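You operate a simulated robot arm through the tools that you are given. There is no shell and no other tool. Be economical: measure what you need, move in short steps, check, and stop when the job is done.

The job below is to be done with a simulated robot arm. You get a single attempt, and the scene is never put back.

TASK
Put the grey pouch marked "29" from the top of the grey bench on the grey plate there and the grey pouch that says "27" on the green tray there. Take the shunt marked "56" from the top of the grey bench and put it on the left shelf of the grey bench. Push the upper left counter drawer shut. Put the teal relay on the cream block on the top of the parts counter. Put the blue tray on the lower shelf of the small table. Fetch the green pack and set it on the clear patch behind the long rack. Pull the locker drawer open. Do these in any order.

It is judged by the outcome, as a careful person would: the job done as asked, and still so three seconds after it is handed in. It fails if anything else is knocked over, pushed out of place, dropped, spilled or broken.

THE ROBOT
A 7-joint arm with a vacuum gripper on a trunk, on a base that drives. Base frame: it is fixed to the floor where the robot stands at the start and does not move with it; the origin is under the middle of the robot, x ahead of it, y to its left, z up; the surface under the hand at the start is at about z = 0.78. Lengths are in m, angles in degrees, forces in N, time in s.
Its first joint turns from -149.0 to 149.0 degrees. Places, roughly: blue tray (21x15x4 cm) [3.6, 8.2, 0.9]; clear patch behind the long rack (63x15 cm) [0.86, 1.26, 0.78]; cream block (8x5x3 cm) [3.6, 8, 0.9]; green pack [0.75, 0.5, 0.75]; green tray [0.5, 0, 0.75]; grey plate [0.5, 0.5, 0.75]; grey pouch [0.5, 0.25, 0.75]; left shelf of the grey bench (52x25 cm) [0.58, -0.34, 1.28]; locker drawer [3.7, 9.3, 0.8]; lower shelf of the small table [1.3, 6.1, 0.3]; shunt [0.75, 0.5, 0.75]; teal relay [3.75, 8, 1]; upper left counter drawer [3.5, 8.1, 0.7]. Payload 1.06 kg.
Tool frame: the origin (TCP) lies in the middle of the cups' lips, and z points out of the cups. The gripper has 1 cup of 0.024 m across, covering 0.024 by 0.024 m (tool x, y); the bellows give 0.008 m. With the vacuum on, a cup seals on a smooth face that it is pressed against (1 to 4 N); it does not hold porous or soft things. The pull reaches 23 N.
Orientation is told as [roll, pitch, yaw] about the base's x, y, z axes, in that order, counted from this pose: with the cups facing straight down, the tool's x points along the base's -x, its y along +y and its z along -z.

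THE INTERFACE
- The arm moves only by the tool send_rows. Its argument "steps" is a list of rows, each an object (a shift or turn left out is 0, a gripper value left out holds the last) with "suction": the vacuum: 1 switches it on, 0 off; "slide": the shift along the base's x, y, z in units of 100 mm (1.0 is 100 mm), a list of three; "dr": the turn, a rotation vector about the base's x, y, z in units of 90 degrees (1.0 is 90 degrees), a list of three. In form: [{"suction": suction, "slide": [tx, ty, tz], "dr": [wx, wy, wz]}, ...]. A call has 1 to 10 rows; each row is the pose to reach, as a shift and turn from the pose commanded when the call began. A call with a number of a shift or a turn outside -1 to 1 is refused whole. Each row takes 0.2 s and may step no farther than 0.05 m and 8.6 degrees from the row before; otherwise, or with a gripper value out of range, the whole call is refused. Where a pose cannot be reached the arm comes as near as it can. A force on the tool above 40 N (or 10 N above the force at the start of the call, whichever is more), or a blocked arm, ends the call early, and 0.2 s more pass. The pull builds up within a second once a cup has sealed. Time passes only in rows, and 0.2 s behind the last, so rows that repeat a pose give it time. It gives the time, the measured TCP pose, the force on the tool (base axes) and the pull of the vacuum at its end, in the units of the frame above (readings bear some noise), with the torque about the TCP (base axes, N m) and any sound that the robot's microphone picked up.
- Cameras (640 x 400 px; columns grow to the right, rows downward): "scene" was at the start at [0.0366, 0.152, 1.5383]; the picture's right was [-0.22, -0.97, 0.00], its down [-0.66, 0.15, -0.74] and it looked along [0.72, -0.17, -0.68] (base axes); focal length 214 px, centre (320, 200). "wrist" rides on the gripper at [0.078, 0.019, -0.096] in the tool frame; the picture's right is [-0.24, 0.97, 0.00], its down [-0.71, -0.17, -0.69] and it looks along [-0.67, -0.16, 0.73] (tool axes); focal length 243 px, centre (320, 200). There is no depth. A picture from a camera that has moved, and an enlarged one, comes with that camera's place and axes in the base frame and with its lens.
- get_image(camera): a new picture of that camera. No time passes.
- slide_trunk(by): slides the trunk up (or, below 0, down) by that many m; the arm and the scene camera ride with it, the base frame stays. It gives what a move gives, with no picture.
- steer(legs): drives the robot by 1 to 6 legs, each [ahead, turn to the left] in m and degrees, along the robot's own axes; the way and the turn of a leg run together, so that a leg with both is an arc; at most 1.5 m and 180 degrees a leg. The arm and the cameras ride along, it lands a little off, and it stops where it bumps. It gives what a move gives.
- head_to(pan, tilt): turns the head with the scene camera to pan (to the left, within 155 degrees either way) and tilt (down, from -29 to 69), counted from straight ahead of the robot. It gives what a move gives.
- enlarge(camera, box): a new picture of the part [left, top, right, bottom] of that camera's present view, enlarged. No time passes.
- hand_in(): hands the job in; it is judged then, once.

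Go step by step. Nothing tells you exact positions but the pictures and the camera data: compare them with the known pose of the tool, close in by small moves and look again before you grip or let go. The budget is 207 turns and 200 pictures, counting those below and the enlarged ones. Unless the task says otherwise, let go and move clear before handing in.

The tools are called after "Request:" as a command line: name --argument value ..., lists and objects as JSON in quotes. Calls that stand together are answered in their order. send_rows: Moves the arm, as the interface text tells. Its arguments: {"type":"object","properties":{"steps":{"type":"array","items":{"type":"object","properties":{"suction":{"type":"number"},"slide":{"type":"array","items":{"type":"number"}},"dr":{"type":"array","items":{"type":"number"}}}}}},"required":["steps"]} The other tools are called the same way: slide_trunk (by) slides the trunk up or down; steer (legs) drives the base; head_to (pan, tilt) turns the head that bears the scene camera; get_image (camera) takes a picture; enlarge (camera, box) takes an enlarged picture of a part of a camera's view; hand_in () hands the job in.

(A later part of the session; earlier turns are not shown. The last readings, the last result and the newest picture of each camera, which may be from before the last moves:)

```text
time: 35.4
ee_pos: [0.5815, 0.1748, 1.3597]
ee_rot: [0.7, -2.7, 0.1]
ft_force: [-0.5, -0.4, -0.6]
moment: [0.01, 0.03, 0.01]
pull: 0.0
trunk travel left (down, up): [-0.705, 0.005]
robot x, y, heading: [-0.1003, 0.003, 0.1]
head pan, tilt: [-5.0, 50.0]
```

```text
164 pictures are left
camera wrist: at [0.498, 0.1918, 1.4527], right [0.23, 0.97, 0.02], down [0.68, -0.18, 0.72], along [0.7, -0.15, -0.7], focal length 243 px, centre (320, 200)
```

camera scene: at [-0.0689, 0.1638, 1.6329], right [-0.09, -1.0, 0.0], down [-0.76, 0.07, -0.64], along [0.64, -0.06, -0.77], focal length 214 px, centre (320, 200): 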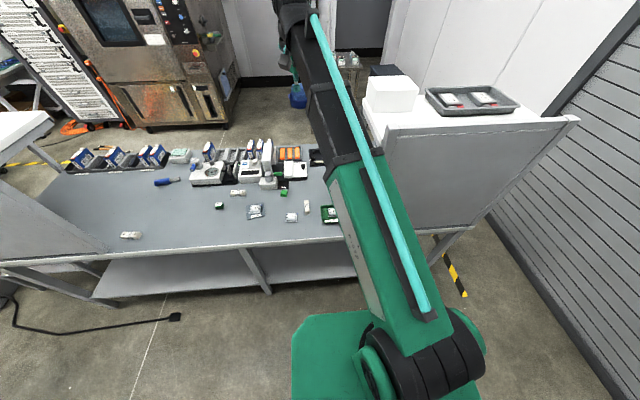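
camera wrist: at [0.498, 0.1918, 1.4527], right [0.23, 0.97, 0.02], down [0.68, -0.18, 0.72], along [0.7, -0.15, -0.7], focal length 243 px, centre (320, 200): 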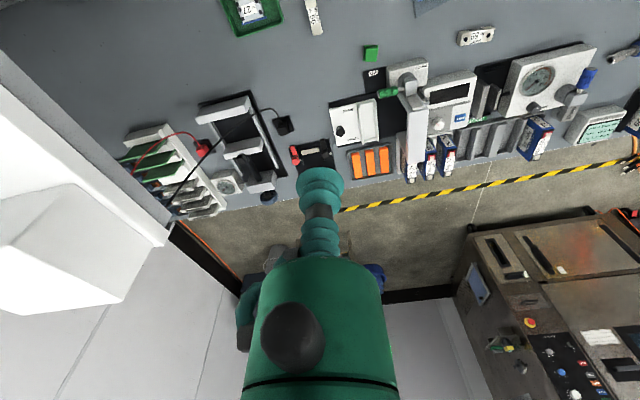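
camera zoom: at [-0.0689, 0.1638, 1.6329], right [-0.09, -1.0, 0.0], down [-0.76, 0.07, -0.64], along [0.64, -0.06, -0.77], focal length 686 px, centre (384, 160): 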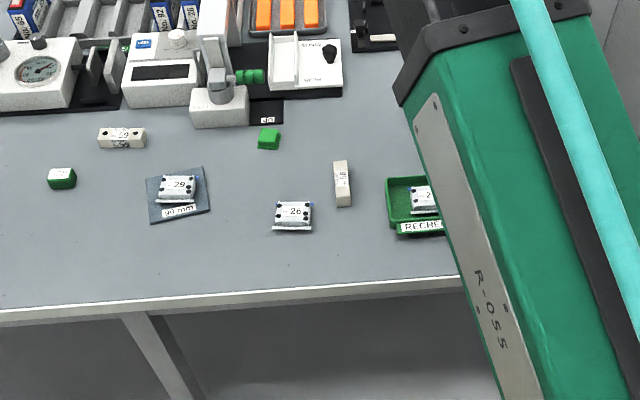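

The shunt lies on its side near (0.584, 0.166), and neighbours are undisturbed. I'll go down, re-grip and carry it with care, base slightly closer for better height.

Request:
steer --legs '[[0.05, 0]]'

Request:
send_rows --steps '[{"suction": 0, "slide": [0, 0, -0.5]}, {"slide": [0, 0, -1.0]}]'

Request:
send_rows --steps '[{"slide": [0, 0, -0.5]}, {"slide": [0, 0, -1.0]}]'

Request:
send_rows --steps '[{"slide": [0, 0, -0.5]}, {"slide": [0, 0, -1.0]}]'

Request:
send_rows --steps '[{"slide": [0, 0, -0.5]}, {"slide": [0, 0, -1.0]}]'

Request:
get_image --camera "wrist"

```text
time: 36.3
ee_pos: [0.6329, 0.1742, 1.359]
ee_rot: [0.7, -2.5, 0.2]
ft_force: [0.9, 0.8, 0.0]
moment: [0.02, 0.01, -0.01]
pull: 0.1
trunk travel left (down, up): [-0.705, 0.005]
robot x, y, heading: [-0.0486, 0.0004, -0.0]
head pan, tilt: [-5.0, 50.0]
```

```text
time: 36.9
ee_pos: [0.6303, 0.1758, 1.261]
ee_rot: [0.7, -2.7, 0.1]
ft_force: [-0.5, -0.3, 0.5]
moment: [-0.02, -0.03, -0.03]
pull: 0.0
trunk travel left (down, up): [-0.705, 0.005]
robot x, y, heading: [-0.0526, 0.0011, 0.0]
head pan, tilt: [-5.0, 50.0]
```

```text
time: 37.5
ee_pos: [0.632, 0.172, 1.159]
ee_rot: [0.6, -2.7, 0.2]
ft_force: [-0.1, -0.4, -0.2]
moment: [-0.02, -0.01, -0.02]
pull: 0.1
trunk travel left (down, up): [-0.705, 0.005]
robot x, y, heading: [-0.0485, 0.0001, -0.2]
head pan, tilt: [-5.0, 50.0]
```

```text
time: 38.1
ee_pos: [0.6322, 0.177, 1.061]
ee_rot: [0.7, -2.7, 0.1]
ft_force: [0.4, 0.3, -0.4]
moment: [0.04, 0.01, -0.02]
pull: 0.1
trunk travel left (down, up): [-0.705, 0.005]
robot x, y, heading: [-0.0496, 0.0015, -0.1]
head pan, tilt: [-5.0, 50.0]
```

```text
time: 38.7
ee_pos: [0.6317, 0.1756, 0.9617]
ee_rot: [0.7, -2.7, 0.0]
ft_force: [0.0, -0.9, 0.2]
moment: [0.0, 0.02, -0.01]
pull: 0.1
trunk travel left (down, up): [-0.705, 0.005]
robot x, y, heading: [-0.049, -0.0042, 0.2]
head pan, tilt: [-5.0, 50.0]
```

```text
163 pictures are left
camera wrist: at [0.5493, 0.1921, 1.0545], right [0.23, 0.97, 0.02], down [0.68, -0.18, 0.72], along [0.7, -0.15, -0.7], focal length 243 px, centre (320, 200)
```

wrist: 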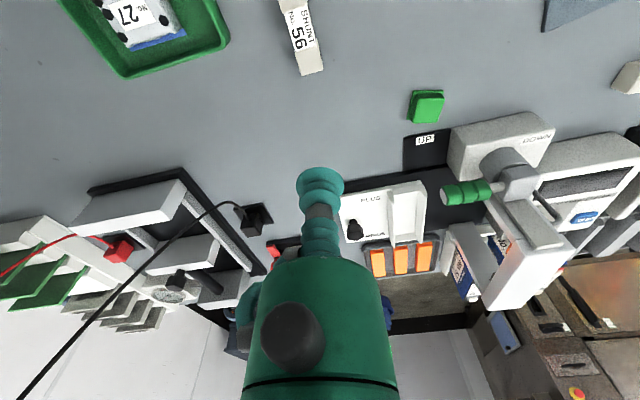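

The label faces up on the fallen shunt. Moving over it and levelling the tool.

Request:
send_rows --steps '[{"slide": [-0.24, -0.05, -0.25], "dr": [-0.004, 0.015, 0]}, {"slide": [-0.47, -0.09, -0.5], "dr": [-0.008, 0.03, 0]}, {"slide": [-0.47, -0.09, -0.9], "dr": [-0.008, 0.03, 0]}]'

Request:
get_image --camera "wrist"

```text
time: 39.5
ee_pos: [0.5833, 0.1667, 0.8729]
ee_rot: [0.0, 0.0, 0.1]
ft_force: [-1.2, -1.0, 0.6]
moment: [-0.01, 0.0, 0.01]
pull: 0.0
trunk travel left (down, up): [-0.705, 0.005]
robot x, y, heading: [-0.0503, 0.0034, 0.1]
head pan, tilt: [-5.0, 50.0]
```

```text
162 pictures are left
camera wrist: at [0.5054, 0.1852, 0.9681], right [0.23, 0.97, 0.0], down [0.71, -0.17, 0.69], along [0.67, -0.16, -0.73], focal length 243 px, centre (320, 200)
```

wrist: 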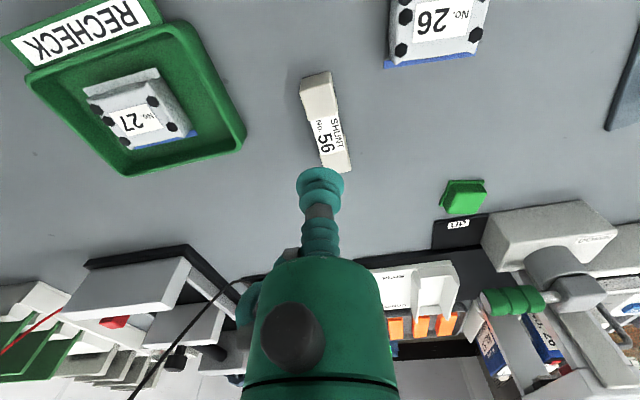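

Shunt centre about (0.590, 0.171), lying on its side. Moving over it and checking close up.

Request:
send_rows --steps '[{"slide": [0.06, 0.04, -0.2]}, {"slide": [0.06, 0.04, -0.42]}]'

Request:
enlarge --camera "wrist" --box '[240, 60, 400, 220]'

```text
time: 40.1
ee_pos: [0.5899, 0.1704, 0.829]
ee_rot: [0.0, -0.1, 0.1]
ft_force: [0.1, -0.4, -0.7]
moment: [0.04, 0.03, -0.02]
pull: 0.1
trunk travel left (down, up): [-0.705, 0.005]
robot x, y, heading: [-0.0518, 0.0026, -0.1]
head pan, tilt: [-5.0, 50.0]
```

```text
2.50 times, centred on (320, 140) of wrist
camera zoom: at [0.5113, 0.1889, 0.9251], right [0.23, 0.97, 0.0], down [0.71, -0.17, 0.69], along [0.67, -0.16, -0.73], focal length 606 px, centre (320, 350)
```

zoom: 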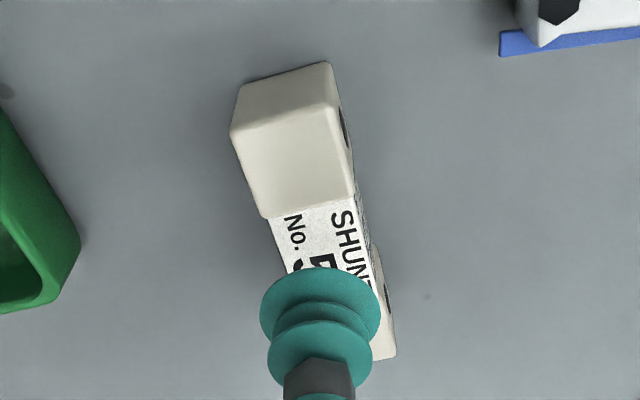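

Centred on the side face, which is about as narrow as the cup. I'll try whether it seals.

Request:
send_rows --steps '[{"suction": 1, "slide": [0, 0, -0.1]}, {"slide": [0, 0, -0.15]}, {"slide": [0, 0, -0.2]}, {"slide": [0, 0, -0.24]}, {"slide": [0, 0, -0.27]}, {"slide": [0, 0, -0.27]}]'

```text
time: 41.5
ee_pos: [0.5893, 0.1706, 0.8031]
ee_rot: [-0.1, -0.1, 0.2]
ft_force: [0.6, 0.4, 15.8]
moment: [0.07, 0.04, -0.01]
pull: 23.2
trunk travel left (down, up): [-0.705, 0.005]
robot x, y, heading: [-0.0453, 0.003, 0.1]
head pan, tilt: [-5.0, 50.0]
```

It sealed at full pull. Lifting in stages, watching the pull.

Request:
send_rows --steps '[{"suction": 1, "slide": [0, 0, 0.2]}, {"suction": 1, "slide": [0, 0, 0.5]}, {"suction": 1, "slide": [0, 0, 0.75]}, {"suction": 1, "slide": [0, 0, 1.0]}]'

Request:
get_image --camera "wrist"

```text
time: 42.5
ee_pos: [0.591, 0.1696, 0.9008]
ee_rot: [0.0, 0.0, 0.1]
ft_force: [-0.5, 0.2, -3.2]
moment: [0.01, 0.0, 0.01]
pull: 22.6
trunk travel left (down, up): [-0.705, 0.005]
robot x, y, heading: [-0.0518, -0.0005, -0.2]
head pan, tilt: [-5.0, 50.0]
```

```text
160 pictures are left
camera wrist: at [0.5127, 0.1879, 0.996], right [0.23, 0.97, 0.0], down [0.71, -0.17, 0.68], along [0.67, -0.16, -0.73], focal length 243 px, centre (320, 200)
```

wrist: 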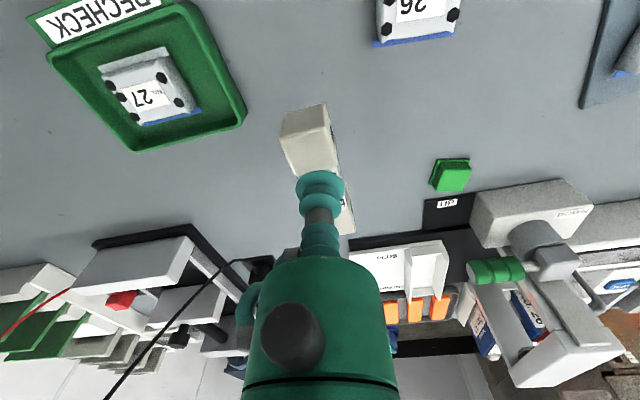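

Request:
send_rows --steps '[{"slide": [0, 0, 0.25]}, {"slide": [0, 0, 0.6]}, {"slide": [0, 0, 1.0]}]'

Request:
send_rows --steps '[{"slide": [0, 0, 0.35]}, {"slide": [0, 0, 0.7]}, {"slide": [0, 0, 1.0]}]'

Request:
send_rows --steps '[{"slide": [0, 0, 0.35]}, {"slide": [0, 0, 0.7]}, {"slide": [0, 0, 1.0]}]'

Request:
send_rows --steps '[{"slide": [0, 0, 0.35]}, {"slide": [0, 0, 0.7]}, {"slide": [0, 0, 1.0]}]'

Request:
send_rows --steps '[{"slide": [-0.1, -0.1, 0.25]}, {"slide": [-0.2, -0.2, 0.5]}]'

```text
time: 43.3
ee_pos: [0.5905, 0.1702, 1.0001]
ee_rot: [0.0, 0.0, 0.0]
ft_force: [-0.5, 0.1, -2.3]
moment: [0.02, 0.01, 0.0]
pull: 23.4
trunk travel left (down, up): [-0.705, 0.005]
robot x, y, heading: [-0.0497, 0.0005, 0.2]
head pan, tilt: [-5.0, 50.0]
```

```text
time: 44.1
ee_pos: [0.5918, 0.1706, 1.1007]
ee_rot: [0.0, 0.1, 0.2]
ft_force: [-0.3, 0.3, -1.6]
moment: [0.03, 0.02, -0.01]
pull: 22.8
trunk travel left (down, up): [-0.705, 0.005]
robot x, y, heading: [-0.0514, 0.0028, 0.2]
head pan, tilt: [-5.0, 50.0]
```

```text
time: 44.9
ee_pos: [0.5909, 0.1718, 1.2005]
ee_rot: [0.0, 0.0, 0.2]
ft_force: [-0.8, 0.4, -1.9]
moment: [-0.02, -0.06, 0.02]
pull: 23.2
trunk travel left (down, up): [-0.705, 0.005]
robot x, y, heading: [-0.0492, -0.0006, 0.0]
head pan, tilt: [-5.0, 50.0]
```

```text
time: 45.7
ee_pos: [0.591, 0.17, 1.3023]
ee_rot: [0.0, 0.0, 0.1]
ft_force: [0.5, 0.4, -2.2]
moment: [0.01, 0.0, -0.02]
pull: 23.4
trunk travel left (down, up): [-0.705, 0.005]
robot x, y, heading: [-0.0486, -0.0012, 0.3]
head pan, tilt: [-5.0, 50.0]
```

```text
time: 46.3
ee_pos: [0.5855, 0.1523, 1.3202]
ee_rot: [0.3, -1.6, 0.0]
ft_force: [-1.1, 3.6, -0.7]
moment: [-0.42, 0.04, -0.31]
pull: 23.2
out of reach, approached as far as the arm can: row 1, 2
trunk travel left (down, up): [-0.705, 0.005]
robot x, y, heading: [-0.0484, -0.0021, 0.1]
head pan, tilt: [-5.0, 50.0]
```

The arm is at its upper limit and there's a small unexpected side force. Looking.

Request:
get_image --camera "wrist"

Request:
head_to --pan -20 --tilt 25

Request:
get_image --camera "scene"

```text
159 pictures are left
camera wrist: at [0.5048, 0.1699, 1.4142], right [0.23, 0.97, 0.01], down [0.69, -0.18, 0.7], along [0.69, -0.16, -0.71], focal length 243 px, centre (320, 200)
```

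wrist: 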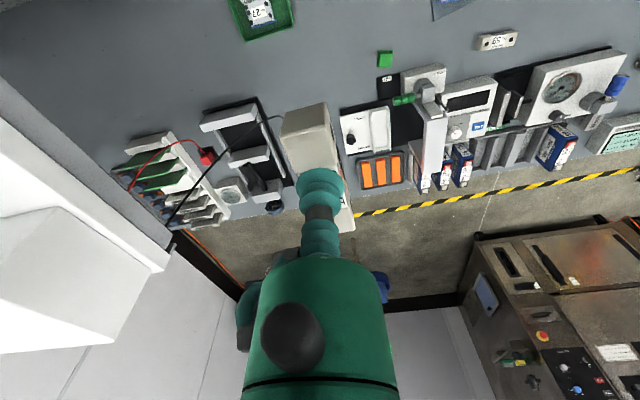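

```text
time: 47.2
ee_pos: [0.5862, 0.151, 1.3186]
ee_rot: [0.5, -1.6, 0.1]
ft_force: [-1.4, 5.4, -2.0]
moment: [-0.62, -0.16, -0.5]
pull: 22.9
trunk travel left (down, up): [-0.705, 0.005]
robot x, y, heading: [-0.0546, 0.0, -0.0]
head pan, tilt: [-20.0, 25.0]
```

```text
158 pictures are left
camera scene: at [-0.0082, 0.1392, 1.6702], right [-0.34, -0.94, 0.0], down [-0.4, 0.14, -0.91], along [0.85, -0.31, -0.42], focal length 214 px, centre (320, 200)
```

scene: 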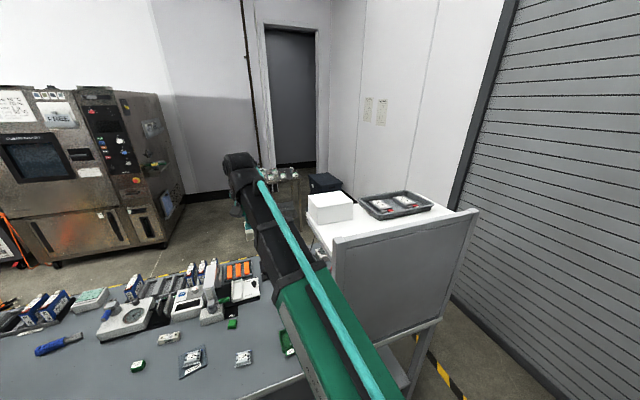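

The arm's link seems to brush the panel post. I'll move back to the left and back the base up for better height.

Request:
send_rows --steps '[{"slide": [0, 0.2, -0.1]}, {"slide": [0, 0.4, -0.2]}]'

Request:
steer --legs '[[-0.17, 0]]'

Request:
send_rows --steps '[{"slide": [0, 0, 0.3], "dr": [-0.002, 0.008, 0]}, {"slide": [0, 0, 0.6], "dr": [-0.004, 0.018, 0]}]'

Request:
get_image --camera "scene"

```text
time: 47.8
ee_pos: [0.5859, 0.1919, 1.2995]
ee_rot: [-0.1, 0.0, 0.0]
ft_force: [0.3, -0.1, -1.3]
moment: [0.02, 0.03, -0.01]
pull: 23.0
trunk travel left (down, up): [-0.705, 0.005]
robot x, y, heading: [-0.0536, 0.0018, 0.1]
head pan, tilt: [-20.0, 25.0]
```

```text
time: 49.2
ee_pos: [0.4158, 0.1922, 1.3005]
ee_rot: [-0.1, -0.2, 0.1]
ft_force: [-0.9, 0.0, -1.9]
moment: [0.01, 0.02, 0.03]
pull: 22.9
trunk travel left (down, up): [-0.705, 0.005]
robot x, y, heading: [-0.2187, -0.0024, 0.2]
head pan, tilt: [-20.0, 25.0]
```

```text
time: 49.8
ee_pos: [0.4348, 0.1996, 1.3204]
ee_rot: [0.4, -0.4, 0.1]
ft_force: [0.4, -0.3, -1.8]
moment: [-0.01, 0.0, -0.01]
pull: 22.8
out of reach, approached as far as the arm can: row 1, 2
trunk travel left (down, up): [-0.705, 0.005]
robot x, y, heading: [-0.2203, -0.0005, 0.4]
head pan, tilt: [-20.0, 25.0]
```

```text
157 pictures are left
camera scene: at [-0.177, 0.1388, 1.6703], right [-0.34, -0.94, 0.0], down [-0.4, 0.14, -0.91], along [0.85, -0.31, -0.42], focal length 214 px, centre (320, 200)
```

scene: 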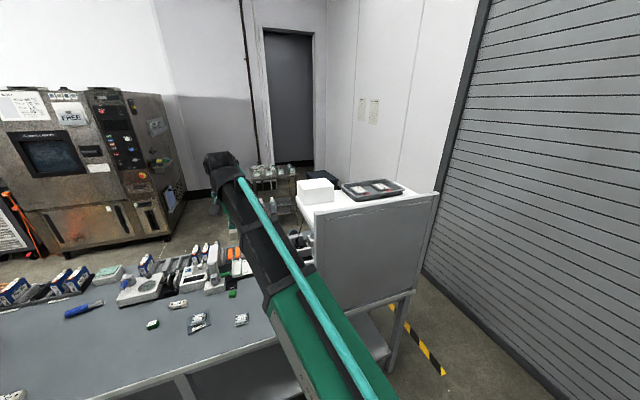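

Extending forward raises the ceiling; moving out to x≈0.53 and up.

Request:
send_rows --steps '[{"slide": [0.4, -0.1, 0.1]}, {"slide": [0.8, -0.2, 0.2]}, {"slide": [0.98, -0.3, 0.5]}]'

```text
time: 50.7
ee_pos: [0.5408, 0.1731, 1.3551]
ee_rot: [0.1, 0.4, -0.7]
ft_force: [0.4, 13.0, -4.2]
moment: [-1.62, -0.2, -1.2]
pull: 22.9
out of reach, approached as far as the arm can: row 1, 2, 3
trunk travel left (down, up): [-0.705, 0.005]
robot x, y, heading: [-0.2162, 0.0015, 0.3]
head pan, tilt: [-20.0, 25.0]
stopped in row 3: the force on the tool passed its limit at 45 N (the readings are from after the stop); the commanded pose is now the measured one
```

The contact point is at the wrist camera against the arm's own forearm. I'll lower a bit and yaw the tool -90° so the camera sits to the side.

Request:
send_rows --steps '[{"slide": [0, 0, -0.35]}, {"slide": [0, 0, -0.7]}]'

Request:
send_rows --steps '[{"dr": [0, 0, -0.09]}, {"dr": [0, 0, -0.18]}, {"dr": [0, 0, -0.27]}, {"dr": [0, 0, -0.36]}, {"dr": [0, 0, -0.45]}, {"dr": [0, 0, -0.54]}, {"dr": [0, 0, -0.63]}, {"dr": [0, 0, -0.72]}, {"dr": [0, 0, -0.81]}, {"dr": [0, 0, -0.9]}]'

Request:
get_image --camera "wrist"

Request:
get_image --camera "scene"

```text
time: 51.3
ee_pos: [0.5406, 0.1723, 1.2846]
ee_rot: [0.0, 0.3, -0.4]
ft_force: [0.1, 0.0, -2.6]
moment: [0.01, 0.01, -0.01]
pull: 22.5
trunk travel left (down, up): [-0.705, 0.005]
robot x, y, heading: [-0.2215, 0.0014, 0.2]
head pan, tilt: [-20.0, 25.0]
```

```text
time: 53.5
ee_pos: [0.5415, 0.1737, 1.2848]
ee_rot: [0.1, 0.3, -81.6]
ft_force: [0.3, -0.6, -1.7]
moment: [0.0, -0.03, 0.03]
pull: 22.9
trunk travel left (down, up): [-0.705, 0.005]
robot x, y, heading: [-0.2177, -0.0001, -0.0]
head pan, tilt: [-20.0, 25.0]
```

```text
156 pictures are left
camera wrist: at [0.5484, 0.2526, 1.3827], right [1.0, -0.09, 0.0], down [-0.07, -0.73, 0.68], along [-0.06, -0.68, -0.73], focal length 243 px, centre (320, 200)
```

wrist: 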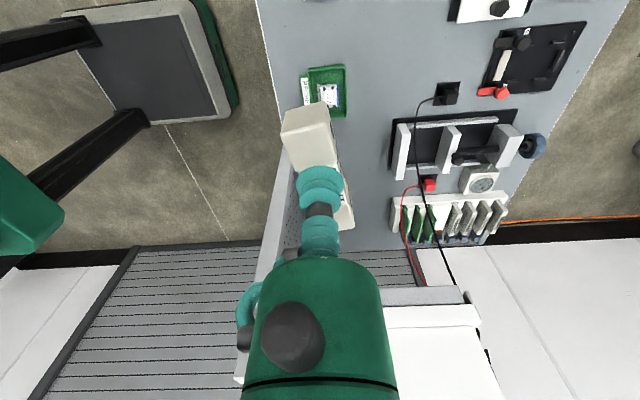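

```text
155 pictures are left
camera scene: at [-0.177, 0.1389, 1.6703], right [-0.34, -0.94, 0.0], down [-0.4, 0.14, -0.91], along [0.85, -0.31, -0.42], focal length 214 px, centre (320, 200)
```

scene: 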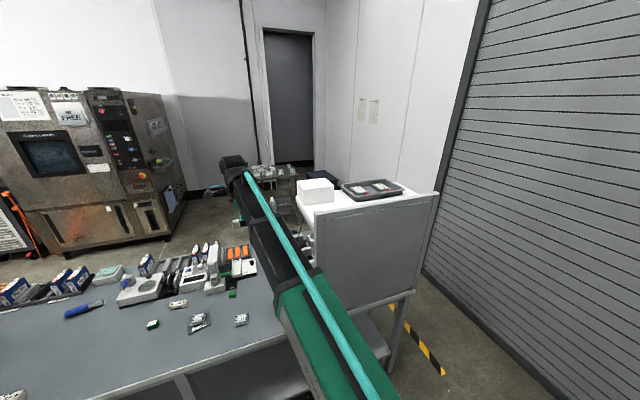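

Camera now at the side. Raising.

Request:
send_rows --steps '[{"slide": [0, 0, 0.3]}, {"slide": [0, 0, 0.6]}, {"slide": [0, 0, 0.9]}]'

```text
time: 54.3
ee_pos: [0.542, 0.1743, 1.371]
ee_rot: [0.6, 0.4, -81.6]
ft_force: [0.6, 0.4, -2.3]
moment: [0.0, 0.04, 0.0]
pull: 23.1
out of reach, approached as far as the arm can: row 3
trunk travel left (down, up): [-0.705, 0.005]
robot x, y, heading: [-0.2192, -0.0006, 0.2]
head pan, tilt: [-20.0, 25.0]
```

No contact. Moving over the shelf in steps.

Request:
send_rows --steps '[{"slide": [0, -0.48, -0.05]}, {"slide": [0, -0.96, -0.1]}]'

Request:
send_rows --steps '[{"slide": [0, -0.48, 0]}, {"slide": [0, -0.96, 0]}]'

Request:
get_image --camera "wrist"

Request:
get_image --camera "scene"

```text
time: 54.9
ee_pos: [0.5437, 0.0776, 1.36]
ee_rot: [0.5, 0.4, -81.4]
ft_force: [-0.2, -0.3, -2.3]
moment: [0.03, 0.02, 0.03]
pull: 22.8
trunk travel left (down, up): [-0.705, 0.005]
robot x, y, heading: [-0.2164, 0.0, 0.2]
head pan, tilt: [-20.0, 25.0]
```

```text
time: 55.5
ee_pos: [0.5437, -0.0204, 1.358]
ee_rot: [0.5, 0.2, -81.5]
ft_force: [-0.1, 0.4, -2.3]
moment: [0.07, -0.02, 0.02]
pull: 22.8
trunk travel left (down, up): [-0.705, 0.005]
robot x, y, heading: [-0.2202, -0.0012, 0.0]
head pan, tilt: [-20.0, 25.0]
```

```text
154 pictures are left
camera wrist: at [0.5502, 0.0588, 1.4553], right [1.0, -0.09, 0.01], down [-0.07, -0.73, 0.68], along [-0.05, -0.68, -0.73], focal length 243 px, centre (320, 200)
```

wrist: 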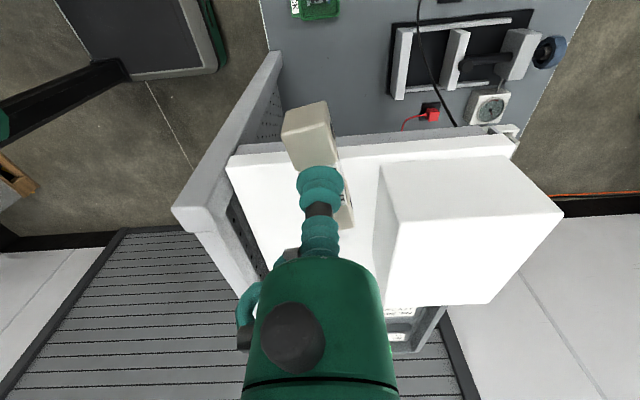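

```text
153 pictures are left
camera scene: at [-0.1769, 0.1381, 1.6704], right [-0.34, -0.94, 0.0], down [-0.4, 0.14, -0.91], along [0.85, -0.31, -0.42], focal length 214 px, centre (320, 200)
```

scene: 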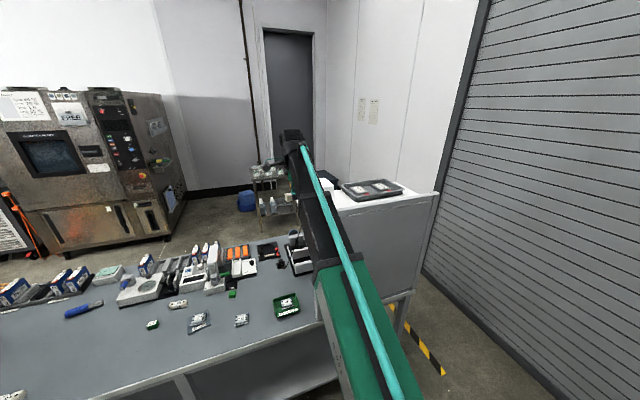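

The shelf's free strip between panel and white box is visible. Continuing to (0.528, -0.18).

Request:
send_rows --steps '[{"slide": [-0.08, -0.4, 0]}, {"slide": [-0.15, -0.8, 0]}]'

Request:
send_rows --steps '[{"slide": [0, -0.4, 0]}, {"slide": [0, -0.8, 0]}]'

Request:
get_image --camera "wrist"

Request:
enlarge --camera "scene" --box '[240, 100, 460, 237]'

```text
time: 56.1
ee_pos: [0.5306, -0.1008, 1.3564]
ee_rot: [0.8, 0.1, -81.5]
ft_force: [0.1, -0.2, -2.4]
moment: [0.0, 0.01, 0.01]
pull: 23.0
out of reach, approached as far as the arm can: row 2
trunk travel left (down, up): [-0.705, 0.005]
robot x, y, heading: [-0.2192, -0.0034, 0.0]
head pan, tilt: [-20.0, 25.0]
```

```text
time: 56.7
ee_pos: [0.5311, -0.1803, 1.3572]
ee_rot: [0.1, 0.3, -81.5]
ft_force: [0.5, -0.5, -1.8]
moment: [0.02, -0.03, 0.01]
pull: 23.6
trunk travel left (down, up): [-0.705, 0.005]
robot x, y, heading: [-0.2177, -0.0031, 0.1]
head pan, tilt: [-20.0, 25.0]
```

```text
152 pictures are left
camera wrist: at [0.5387, -0.1014, 1.4536], right [1.0, -0.09, 0.0], down [-0.07, -0.73, 0.68], along [-0.06, -0.68, -0.73], focal length 243 px, centre (320, 200)
```

wrist: 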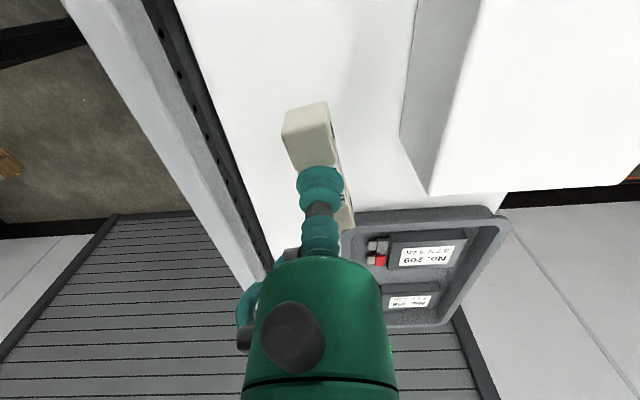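

```text
2.91 times, centred on (350, 168) of scene
camera zoom: at [-0.1769, 0.1381, 1.6704], right [-0.34, -0.94, 0.0], down [-0.4, 0.14, -0.91], along [0.85, -0.31, -0.42], focal length 624 px, centre (233, 292)
```

zoom: 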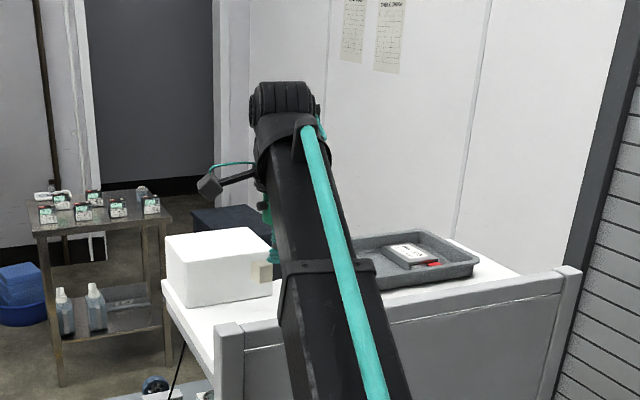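

Clear space below. Descending slowly, watching the force.

Request:
send_rows --steps '[{"slide": [0, 0.05, -0.2]}, {"slide": [0, 0.05, -0.38]}, {"slide": [0, 0.05, -0.44]}, {"slide": [0, 0.05, -0.48]}, {"slide": [0, 0.05, -0.51]}]'

Request:
get_image --camera "wrist"

```text
time: 57.9
ee_pos: [0.5301, -0.1745, 1.3066]
ee_rot: [0.1, 0.4, -81.5]
ft_force: [0.1, -0.5, -2.7]
moment: [0.03, 0.0, -0.03]
pull: 22.6
trunk travel left (down, up): [-0.705, 0.005]
robot x, y, heading: [-0.2202, -0.005, -0.3]
head pan, tilt: [-20.0, 25.0]
```

```text
150 pictures are left
camera wrist: at [0.5368, -0.0947, 1.4031], right [1.0, -0.09, 0.0], down [-0.06, -0.73, 0.68], along [-0.06, -0.68, -0.73], focal length 243 px, centre (320, 200)
```

wrist: 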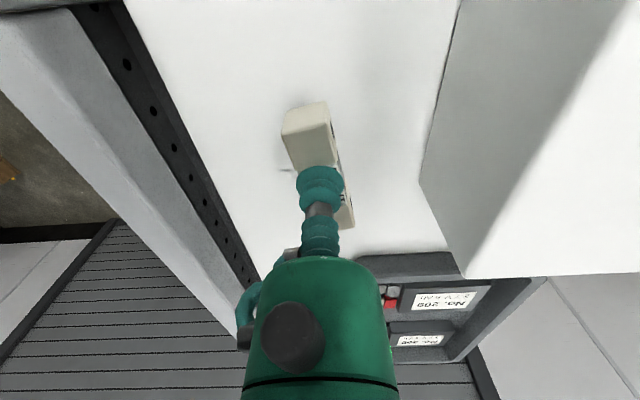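

Request:
send_rows --steps '[{"slide": [0, 0, -0.03]}, {"slide": [0, 0, -0.06]}, {"slide": [0, 0, -0.08]}]'

```text
time: 58.7
ee_pos: [0.5289, -0.1731, 1.2988]
ee_rot: [0.2, 0.4, -81.6]
ft_force: [0.1, -0.3, -2.6]
moment: [0.0, 0.02, 0.01]
pull: 23.0
trunk travel left (down, up): [-0.705, 0.005]
robot x, y, heading: [-0.2186, -0.0009, -0.0]
head pan, tilt: [-20.0, 25.0]
```

Request:
send_rows --steps '[{"slide": [0, 0, -0.03]}, {"slide": [0, 0, -0.06]}, {"slide": [0, 0, -0.06]}]'

Request:
get_image --camera "wrist"

```text
time: 59.5
ee_pos: [0.5296, -0.173, 1.2951]
ee_rot: [0.3, 0.3, -81.5]
ft_force: [6.5, -2.8, 17.1]
moment: [-0.04, -0.06, -0.02]
pull: 23.0
trunk travel left (down, up): [-0.705, 0.005]
robot x, y, heading: [-0.2196, -0.0025, 0.0]
head pan, tilt: [-20.0, 25.0]
```

```text
149 pictures are left
camera wrist: at [0.5367, -0.0944, 1.3909], right [1.0, -0.09, 0.0], down [-0.07, -0.73, 0.68], along [-0.06, -0.68, -0.73], focal length 243 px, centre (320, 200)
```

wrist: 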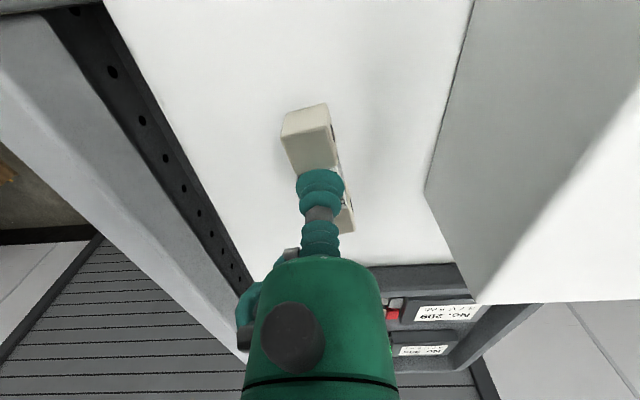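

Contact on the shelf. Releasing and rising.

Request:
send_rows --steps '[{"suction": 0, "slide": [0, 0, 0.03]}, {"slide": [0, 0, 0.03]}, {"slide": [0, 0, 0.03]}, {"slide": [0, 0, 0.03]}, {"slide": [0, 0, 0.1]}, {"slide": [0, 0, 0.3]}, {"slide": [0, 0, 0.55]}]'

Request:
get_image --camera "wrist"

```text
time: 61.1
ee_pos: [0.5278, -0.1726, 1.3478]
ee_rot: [0.0, 0.5, -81.6]
ft_force: [0.1, 0.0, 0.3]
moment: [0.02, -0.01, 0.02]
pull: 0.1
trunk travel left (down, up): [-0.705, 0.005]
robot x, y, heading: [-0.2206, -0.0011, 0.1]
head pan, tilt: [-20.0, 25.0]
```

```text
148 pictures are left
camera wrist: at [0.5354, -0.093, 1.4454], right [1.0, -0.09, 0.0], down [-0.06, -0.73, 0.68], along [-0.06, -0.68, -0.73], focal length 243 px, centre (320, 200)
```

wrist: 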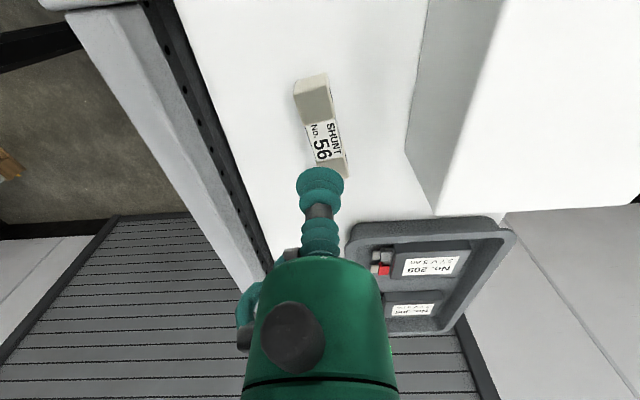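

Shunt 56 is on the shelf. Before backing away over the panel I'll check the floor behind the robot.

Request:
head_to --pan 150 --tilt 30

Request:
get_image --camera "scene"

Request:
head_to --pan 80 --tilt 30

Request:
get_image --camera "scene"

```text
time: 63.7
ee_pos: [0.5276, -0.1729, 1.3484]
ee_rot: [0.1, 0.5, -81.4]
ft_force: [-0.3, -0.8, -0.2]
moment: [0.01, 0.02, -0.01]
pull: 0.1
trunk travel left (down, up): [-0.705, 0.005]
robot x, y, heading: [-0.2154, 0.0001, 0.4]
head pan, tilt: [150.0, 30.0]
```

```text
147 pictures are left
camera scene: at [-0.3422, 0.2152, 1.6623], right [0.5, 0.87, 0.0], down [0.43, -0.25, -0.87], along [-0.75, 0.43, -0.5], focal length 214 px, centre (320, 200)
```

scene: 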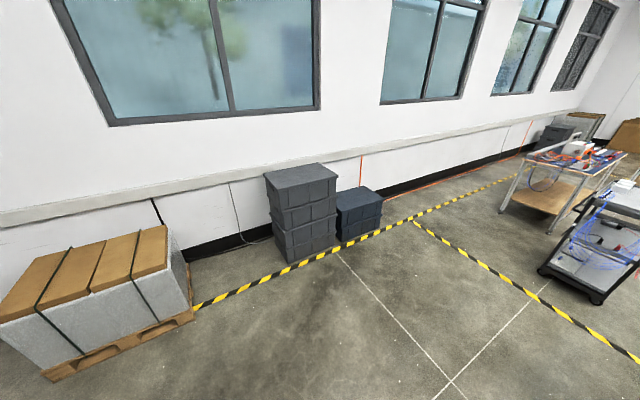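

```text
time: 65.1
ee_pos: [0.5283, -0.1721, 1.3476]
ee_rot: [0.1, 0.3, -81.6]
ft_force: [-0.6, 0.4, 2.1]
moment: [-0.03, 0.01, 0.01]
pull: 0.1
trunk travel left (down, up): [-0.705, 0.005]
robot x, y, heading: [-0.2211, -0.0019, 0.0]
head pan, tilt: [80.0, 30.0]
```

```text
146 pictures are left
camera scene: at [-0.2484, 0.2592, 1.6623], right [0.99, -0.17, 0.0], down [-0.09, -0.49, -0.87], along [0.15, 0.85, -0.5], focal length 214 px, centre (320, 200)
```

scene: 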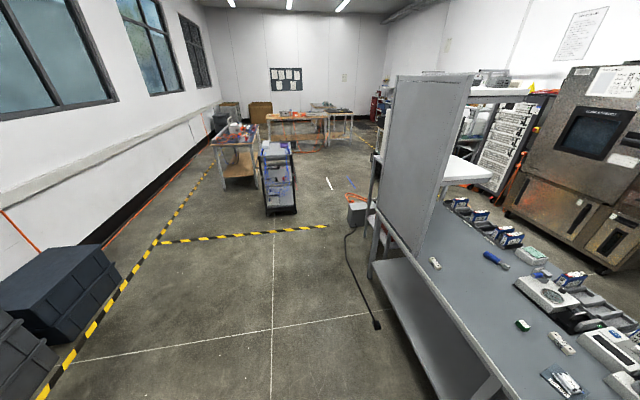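

Floor is clear. Backing away from the shelf.

Request:
steer --legs '[[-0.32, 0]]'

Request:
send_rows --steps '[{"dr": [0, 0, 0.09], "slide": [-0.05, 0, -0.2]}, {"dr": [0, 0, 0.18], "slide": [-0.1, 0, -0.4]}, {"dr": [0, 0, 0.27], "slide": [-0.2, 0, -0.6]}, {"dr": [0, 0, 0.36], "slide": [-0.3, 0, -0.8]}, {"dr": [0, 0, 0.45], "slide": [-0.4, 0.1, -1.0]}, {"dr": [0, 0, 0.54], "slide": [-0.5, 0.3, -1.0]}, {"dr": [0, 0, 0.63], "slide": [-0.6, 0.5, -1.0]}, {"dr": [0, 0, 0.72], "slide": [-0.7, 0.7, -1.0]}, {"dr": [0, 0, 0.81], "slide": [-0.8, 0.9, -1.0]}, {"dr": [0, 0, 0.9], "slide": [-0.9, 1.0, -1.0]}]'

Request:
send_rows --steps '[{"slide": [-0.1, 0.3, -0.3]}, {"slide": [-0.2, 0.6, -0.6]}, {"slide": [-0.4, 0.8, -1.0]}]'

Request:
slide_trunk --by -0.105

Request:
steer --legs '[[0, 90]]'

```text
time: 67.3
ee_pos: [0.2, -0.1751, 1.3488]
ee_rot: [0.0, 0.4, -81.7]
ft_force: [-0.5, 0.2, 0.3]
moment: [-0.02, -0.03, 0.01]
pull: 0.0
trunk travel left (down, up): [-0.705, 0.005]
robot x, y, heading: [-0.5461, 0.0004, -0.2]
head pan, tilt: [80.0, 30.0]
```

```text
time: 69.5
ee_pos: [0.1123, -0.0751, 1.2472]
ee_rot: [0.2, 0.5, -0.6]
ft_force: [-1.1, -0.7, -0.2]
moment: [-0.01, -0.02, -0.01]
pull: 0.1
trunk travel left (down, up): [-0.705, 0.005]
robot x, y, heading: [-0.5459, 0.0021, -0.4]
head pan, tilt: [80.0, 30.0]
```

```text
time: 70.3
ee_pos: [0.0733, 0.0039, 1.1487]
ee_rot: [0.2, 0.4, -0.7]
ft_force: [0.1, 0.1, -0.4]
moment: [0.0, -0.01, 0.0]
pull: 0.0
trunk travel left (down, up): [-0.705, 0.005]
robot x, y, heading: [-0.543, 0.0012, 0.1]
head pan, tilt: [80.0, 30.0]
```

```text
time: 71.6
ee_pos: [0.0727, 0.005, 1.0434]
ee_rot: [0.1, 0.5, -0.8]
ft_force: [-0.7, -0.1, -0.1]
moment: [0.0, 0.0, -0.01]
pull: 0.1
trunk travel left (down, up): [-0.6, 0.11]
robot x, y, heading: [-0.5478, -0.0003, -0.3]
head pan, tilt: [80.0, 30.0]
```

```text
time: 75.8
ee_pos: [-0.5488, 0.6181, 1.044]
ee_rot: [0.1, 0.5, 89.0]
ft_force: [0.4, -0.3, 0.3]
moment: [-0.02, -0.02, 0.0]
pull: 0.1
trunk travel left (down, up): [-0.6, 0.11]
robot x, y, heading: [-0.5436, -0.0011, 89.6]
head pan, tilt: [80.0, 30.0]
```

Now driving to in front of the green pack.

Request:
steer --legs '[[0.6, 0], [0, -90], [0.57, 0]]'

Request:
get_image --camera "wrist"

Request:
head_to --pan 30 --tilt 40

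Request:
get_image --camera "scene"

```text
time: 85.9
ee_pos: [0.6391, 0.5835, 1.0432]
ee_rot: [0.1, 0.4, -1.3]
ft_force: [0.3, -0.2, -0.3]
moment: [0.01, -0.01, -0.01]
pull: 0.0
trunk travel left (down, up): [-0.6, 0.11]
robot x, y, heading: [0.0226, 0.585, -0.8]
head pan, tilt: [80.0, 30.0]
```

```text
145 pictures are left
camera wrist: at [0.5624, 0.6032, 1.1403], right [0.26, 0.97, 0.0], down [0.71, -0.19, 0.68], along [0.66, -0.18, -0.73], focal length 243 px, centre (320, 200)
```

wrist: 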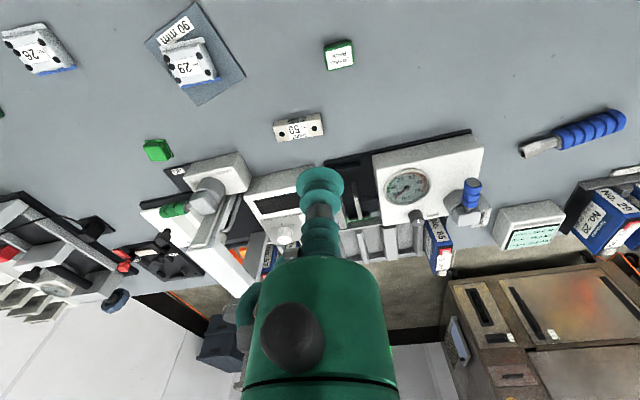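

```text
time: 87.1
ee_pos: [0.6391, 0.5841, 1.0431]
ee_rot: [0.1, 0.3, -1.4]
ft_force: [-0.4, 0.0, 0.3]
moment: [0.0, -0.03, 0.04]
pull: 0.0
trunk travel left (down, up): [-0.6, 0.11]
robot x, y, heading: [0.0201, 0.5832, -0.8]
head pan, tilt: [30.0, 40.0]
```

```text
144 pictures are left
camera scene: at [0.0534, 0.798, 1.542], right [0.49, -0.87, 0.0], down [-0.56, -0.31, -0.77], along [0.67, 0.37, -0.64], focal length 214 px, centre (320, 200)
```

scene: 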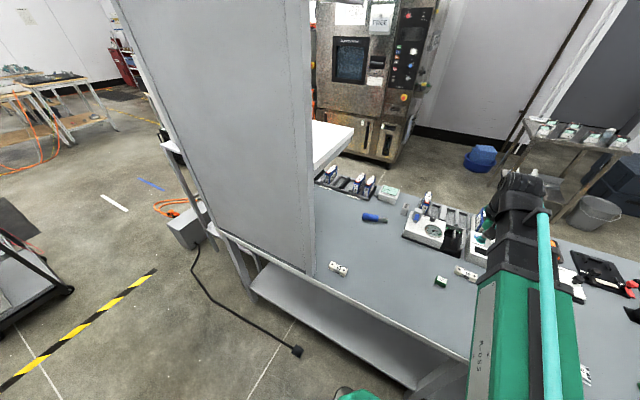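

Green drying pack at about (0.635, 0.606). Coming down over it.

Request:
send_rows --steps '[{"slide": [-0.02, 0.1, -0.4]}, {"slide": [-0.03, 0.2, -0.8]}, {"slide": [-0.03, 0.2, -1.0]}]'

Request:
send_rows --steps '[{"slide": [0, 0, -0.4]}, {"slide": [0, 0, -0.7]}]'

Request:
get_image --camera "wrist"

Request:
enlarge --camera "scene" --box '[300, 150, 500, 300]'

```text
time: 87.9
ee_pos: [0.6374, 0.6043, 0.9412]
ee_rot: [0.1, 0.4, -1.4]
ft_force: [0.0, -0.3, 0.8]
moment: [-0.03, 0.02, -0.03]
pull: 0.1
trunk travel left (down, up): [-0.6, 0.11]
robot x, y, heading: [0.0215, 0.5857, -0.3]
head pan, tilt: [30.0, 40.0]
```

```text
time: 88.5
ee_pos: [0.6374, 0.6047, 0.8731]
ee_rot: [0.1, 0.4, -1.4]
ft_force: [0.1, -1.8, 0.7]
moment: [-0.02, -0.01, 0.01]
pull: 0.0
trunk travel left (down, up): [-0.6, 0.11]
robot x, y, heading: [0.0187, 0.5829, -0.7]
head pan, tilt: [30.0, 40.0]
```

```text
143 pictures are left
camera wrist: at [0.5605, 0.624, 0.9687], right [0.26, 0.97, 0.0], down [0.71, -0.19, 0.68], along [0.66, -0.18, -0.73], focal length 243 px, centre (320, 200)
```

wrist: 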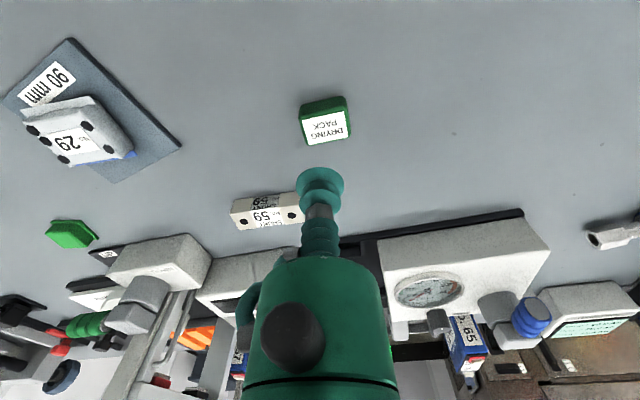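

```text
2.67 times, centred on (400, 225) of scene
camera zoom: at [0.0536, 0.798, 1.542], right [0.49, -0.87, 0.0], down [-0.56, -0.31, -0.77], along [0.67, 0.37, -0.64], focal length 572 px, centre (107, 133)
```

zoom: 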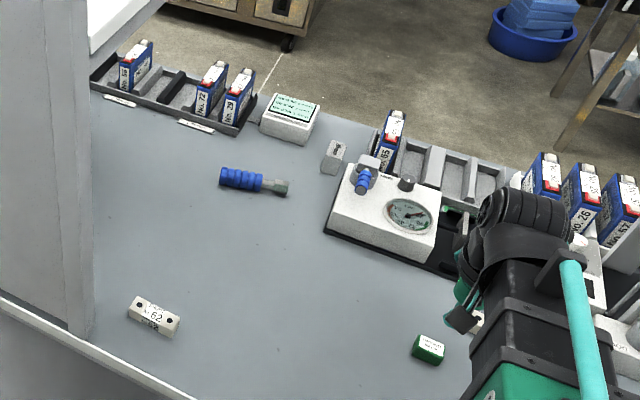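

Aligned with the pack's label face. Descending to grip.

Request:
send_rows --steps '[{"suction": 1, "slide": [0.02, 0.02, -0.4]}, {"slide": [0.02, 0.02, -0.5]}, {"slide": [0.02, 0.02, -0.56]}, {"slide": [0.02, 0.02, -0.6]}, {"slide": [0.02, 0.02, -0.64]}, {"slide": [0.02, 0.02, -0.67]}, {"slide": [0.02, 0.02, -0.67]}]'

```text
time: 90.1
ee_pos: [0.6382, 0.6043, 0.8067]
ee_rot: [0.1, 0.5, -1.4]
ft_force: [0.7, -0.1, -0.1]
moment: [0.0, -0.02, -0.02]
pull: 23.0
trunk travel left (down, up): [-0.6, 0.11]
robot x, y, heading: [0.0224, 0.5853, -0.7]
head pan, tilt: [30.0, 40.0]
```

Sealed. Lifting the pack and driving slightly closer to the bench.

Request:
send_rows --steps '[{"slide": [0, 0, 0.2]}, {"slide": [0, 0, 0.6]}, {"slide": [0, 0, 1.0]}]'

Request:
steer --legs '[[0.05, 0]]'

Request:
send_rows --steps '[{"slide": [0, 0.48, 0]}, {"slide": [0, 0.96, 0]}]'

Request:
send_rows --steps '[{"slide": [0, 0.48, 0]}, {"slide": [0, 0.96, 0]}]'

Request:
get_image --camera "wrist"

Request:
get_image --camera "scene"

```text
time: 90.9
ee_pos: [0.6361, 0.6057, 0.906]
ee_rot: [0.1, 0.5, -1.5]
ft_force: [-1.0, 0.0, -0.2]
moment: [0.01, 0.02, -0.01]
pull: 22.5
trunk travel left (down, up): [-0.6, 0.11]
robot x, y, heading: [0.0208, 0.5858, -0.8]
head pan, tilt: [30.0, 40.0]
```

```text
time: 91.8
ee_pos: [0.6885, 0.6052, 0.9057]
ee_rot: [0.1, 0.4, -1.3]
ft_force: [-0.6, -0.2, 0.7]
moment: [0.0, -0.01, 0.0]
pull: 22.7
trunk travel left (down, up): [-0.6, 0.11]
robot x, y, heading: [0.0699, 0.5861, -0.8]
head pan, tilt: [30.0, 40.0]
```

```text
time: 92.4
ee_pos: [0.6883, 0.699, 0.9064]
ee_rot: [0.0, 0.5, -1.5]
ft_force: [0.3, 0.0, -0.8]
moment: [-0.01, -0.02, 0.02]
pull: 23.1
trunk travel left (down, up): [-0.6, 0.11]
robot x, y, heading: [0.0721, 0.5836, -0.8]
head pan, tilt: [30.0, 40.0]
```

```text
time: 93.0
ee_pos: [0.6905, 0.7953, 0.9049]
ee_rot: [0.0, 0.4, -1.5]
ft_force: [0.2, 0.2, 0.6]
moment: [0.03, -0.01, -0.01]
pull: 23.0
trunk travel left (down, up): [-0.6, 0.11]
robot x, y, heading: [0.0731, 0.5838, -0.8]
head pan, tilt: [30.0, 40.0]
```

```text
141 pictures are left
camera wrist: at [0.6141, 0.8165, 1.002], right [0.26, 0.97, 0.0], down [0.71, -0.19, 0.68], along [0.66, -0.18, -0.73], focal length 243 px, centre (320, 200)
```

wrist: 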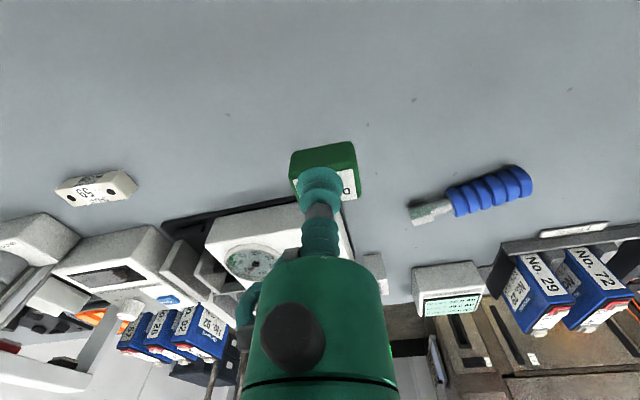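

```text
140 pictures are left
camera scene: at [0.1053, 0.7979, 1.5419], right [0.49, -0.87, 0.0], down [-0.56, -0.31, -0.77], along [0.67, 0.37, -0.64], focal length 214 px, centre (320, 200)
```

scene: 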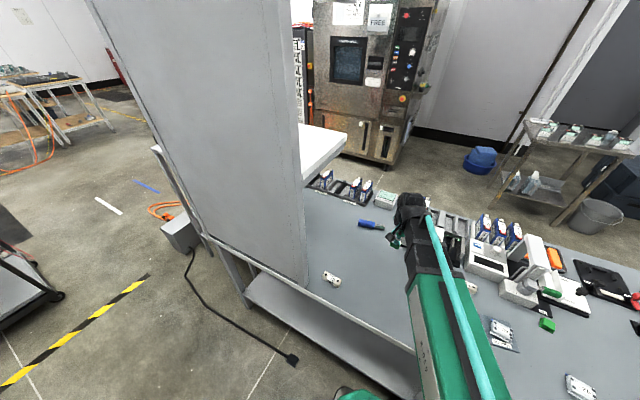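

Patch lies between the screwdriver's end and the rack tags; target (0.865, 1.085). Moving in steps, watching force.

Request:
send_rows --steps '[{"slide": [0.2, 0.32, 0]}, {"slide": [0.4, 0.65, 0]}, {"slide": [0.58, 0.97, 0]}]'

Request:
send_rows --steps '[{"slide": [0.2, 0.32, 0]}, {"slide": [0.4, 0.65, 0]}, {"slide": [0.58, 0.97, 0]}]'

Request:
get_image --camera "wrist"

Request:
get_image --camera "scene"

```text
time: 93.8
ee_pos: [0.7467, 0.8951, 0.9052]
ee_rot: [0.0, 0.5, -1.5]
ft_force: [0.2, 0.7, -0.3]
moment: [0.01, 0.02, -0.01]
pull: 22.9
trunk travel left (down, up): [-0.6, 0.11]
robot x, y, heading: [0.071, 0.5789, -0.8]
head pan, tilt: [30.0, 40.0]
```

```text
time: 94.6
ee_pos: [0.8067, 0.992, 0.9056]
ee_rot: [0.1, 0.3, -1.5]
ft_force: [-0.3, 0.1, -0.5]
moment: [0.03, 0.0, 0.01]
pull: 23.0
trunk travel left (down, up): [-0.6, 0.11]
robot x, y, heading: [0.0763, 0.5838, -0.5]
head pan, tilt: [30.0, 40.0]
```

```text
139 pictures are left
camera wrist: at [0.7294, 1.0115, 1.0026], right [0.26, 0.97, 0.0], down [0.71, -0.19, 0.68], along [0.66, -0.18, -0.73], focal length 243 px, centre (320, 200)
```

wrist: 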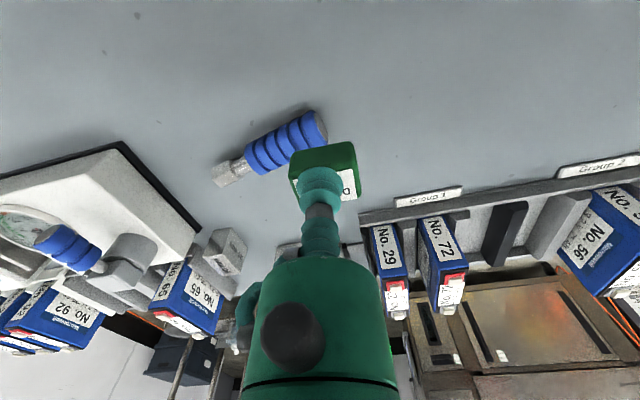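

```text
138 pictures are left
camera scene: at [0.1054, 0.7974, 1.5419], right [0.49, -0.87, 0.0], down [-0.56, -0.31, -0.77], along [0.67, 0.37, -0.64], focal length 214 px, centre (320, 200)
```

scene: 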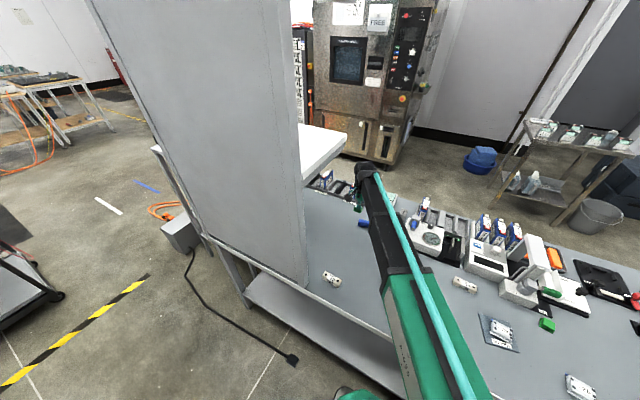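

Clear spot at (0.855, 1.09) between the handle and the tags. Moving above and lowering.

Request:
send_rows --steps '[{"slide": [0.16, 0.33, 0]}, {"slide": [0.32, 0.66, 0]}, {"slide": [0.48, 0.98, 0]}, {"slide": [0.48, 0.98, -0.4]}, {"slide": [0.48, 0.98, -0.8]}]'

Request:
get_image --camera "wrist"

```text
time: 95.8
ee_pos: [0.8557, 1.0904, 0.8281]
ee_rot: [0.2, 0.5, -1.5]
ft_force: [-0.2, -0.2, 0.0]
moment: [0.0, -0.01, 0.01]
pull: 22.4
trunk travel left (down, up): [-0.6, 0.11]
robot x, y, heading: [0.0716, 0.5844, -1.0]
head pan, tilt: [30.0, 40.0]
```

```text
137 pictures are left
camera wrist: at [0.7785, 1.1103, 0.9241], right [0.26, 0.97, 0.0], down [0.71, -0.19, 0.68], along [0.66, -0.18, -0.73], focal length 243 px, centre (320, 200)
```

wrist: 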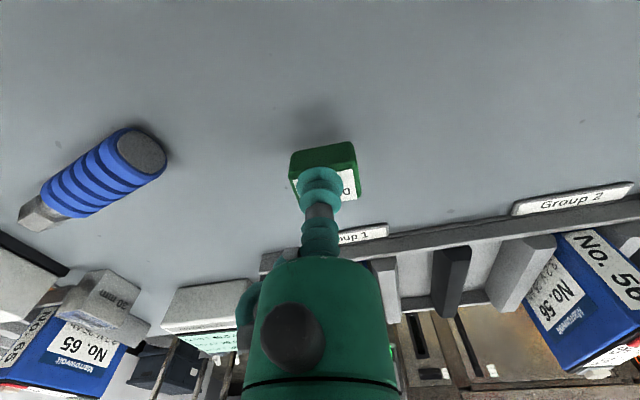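

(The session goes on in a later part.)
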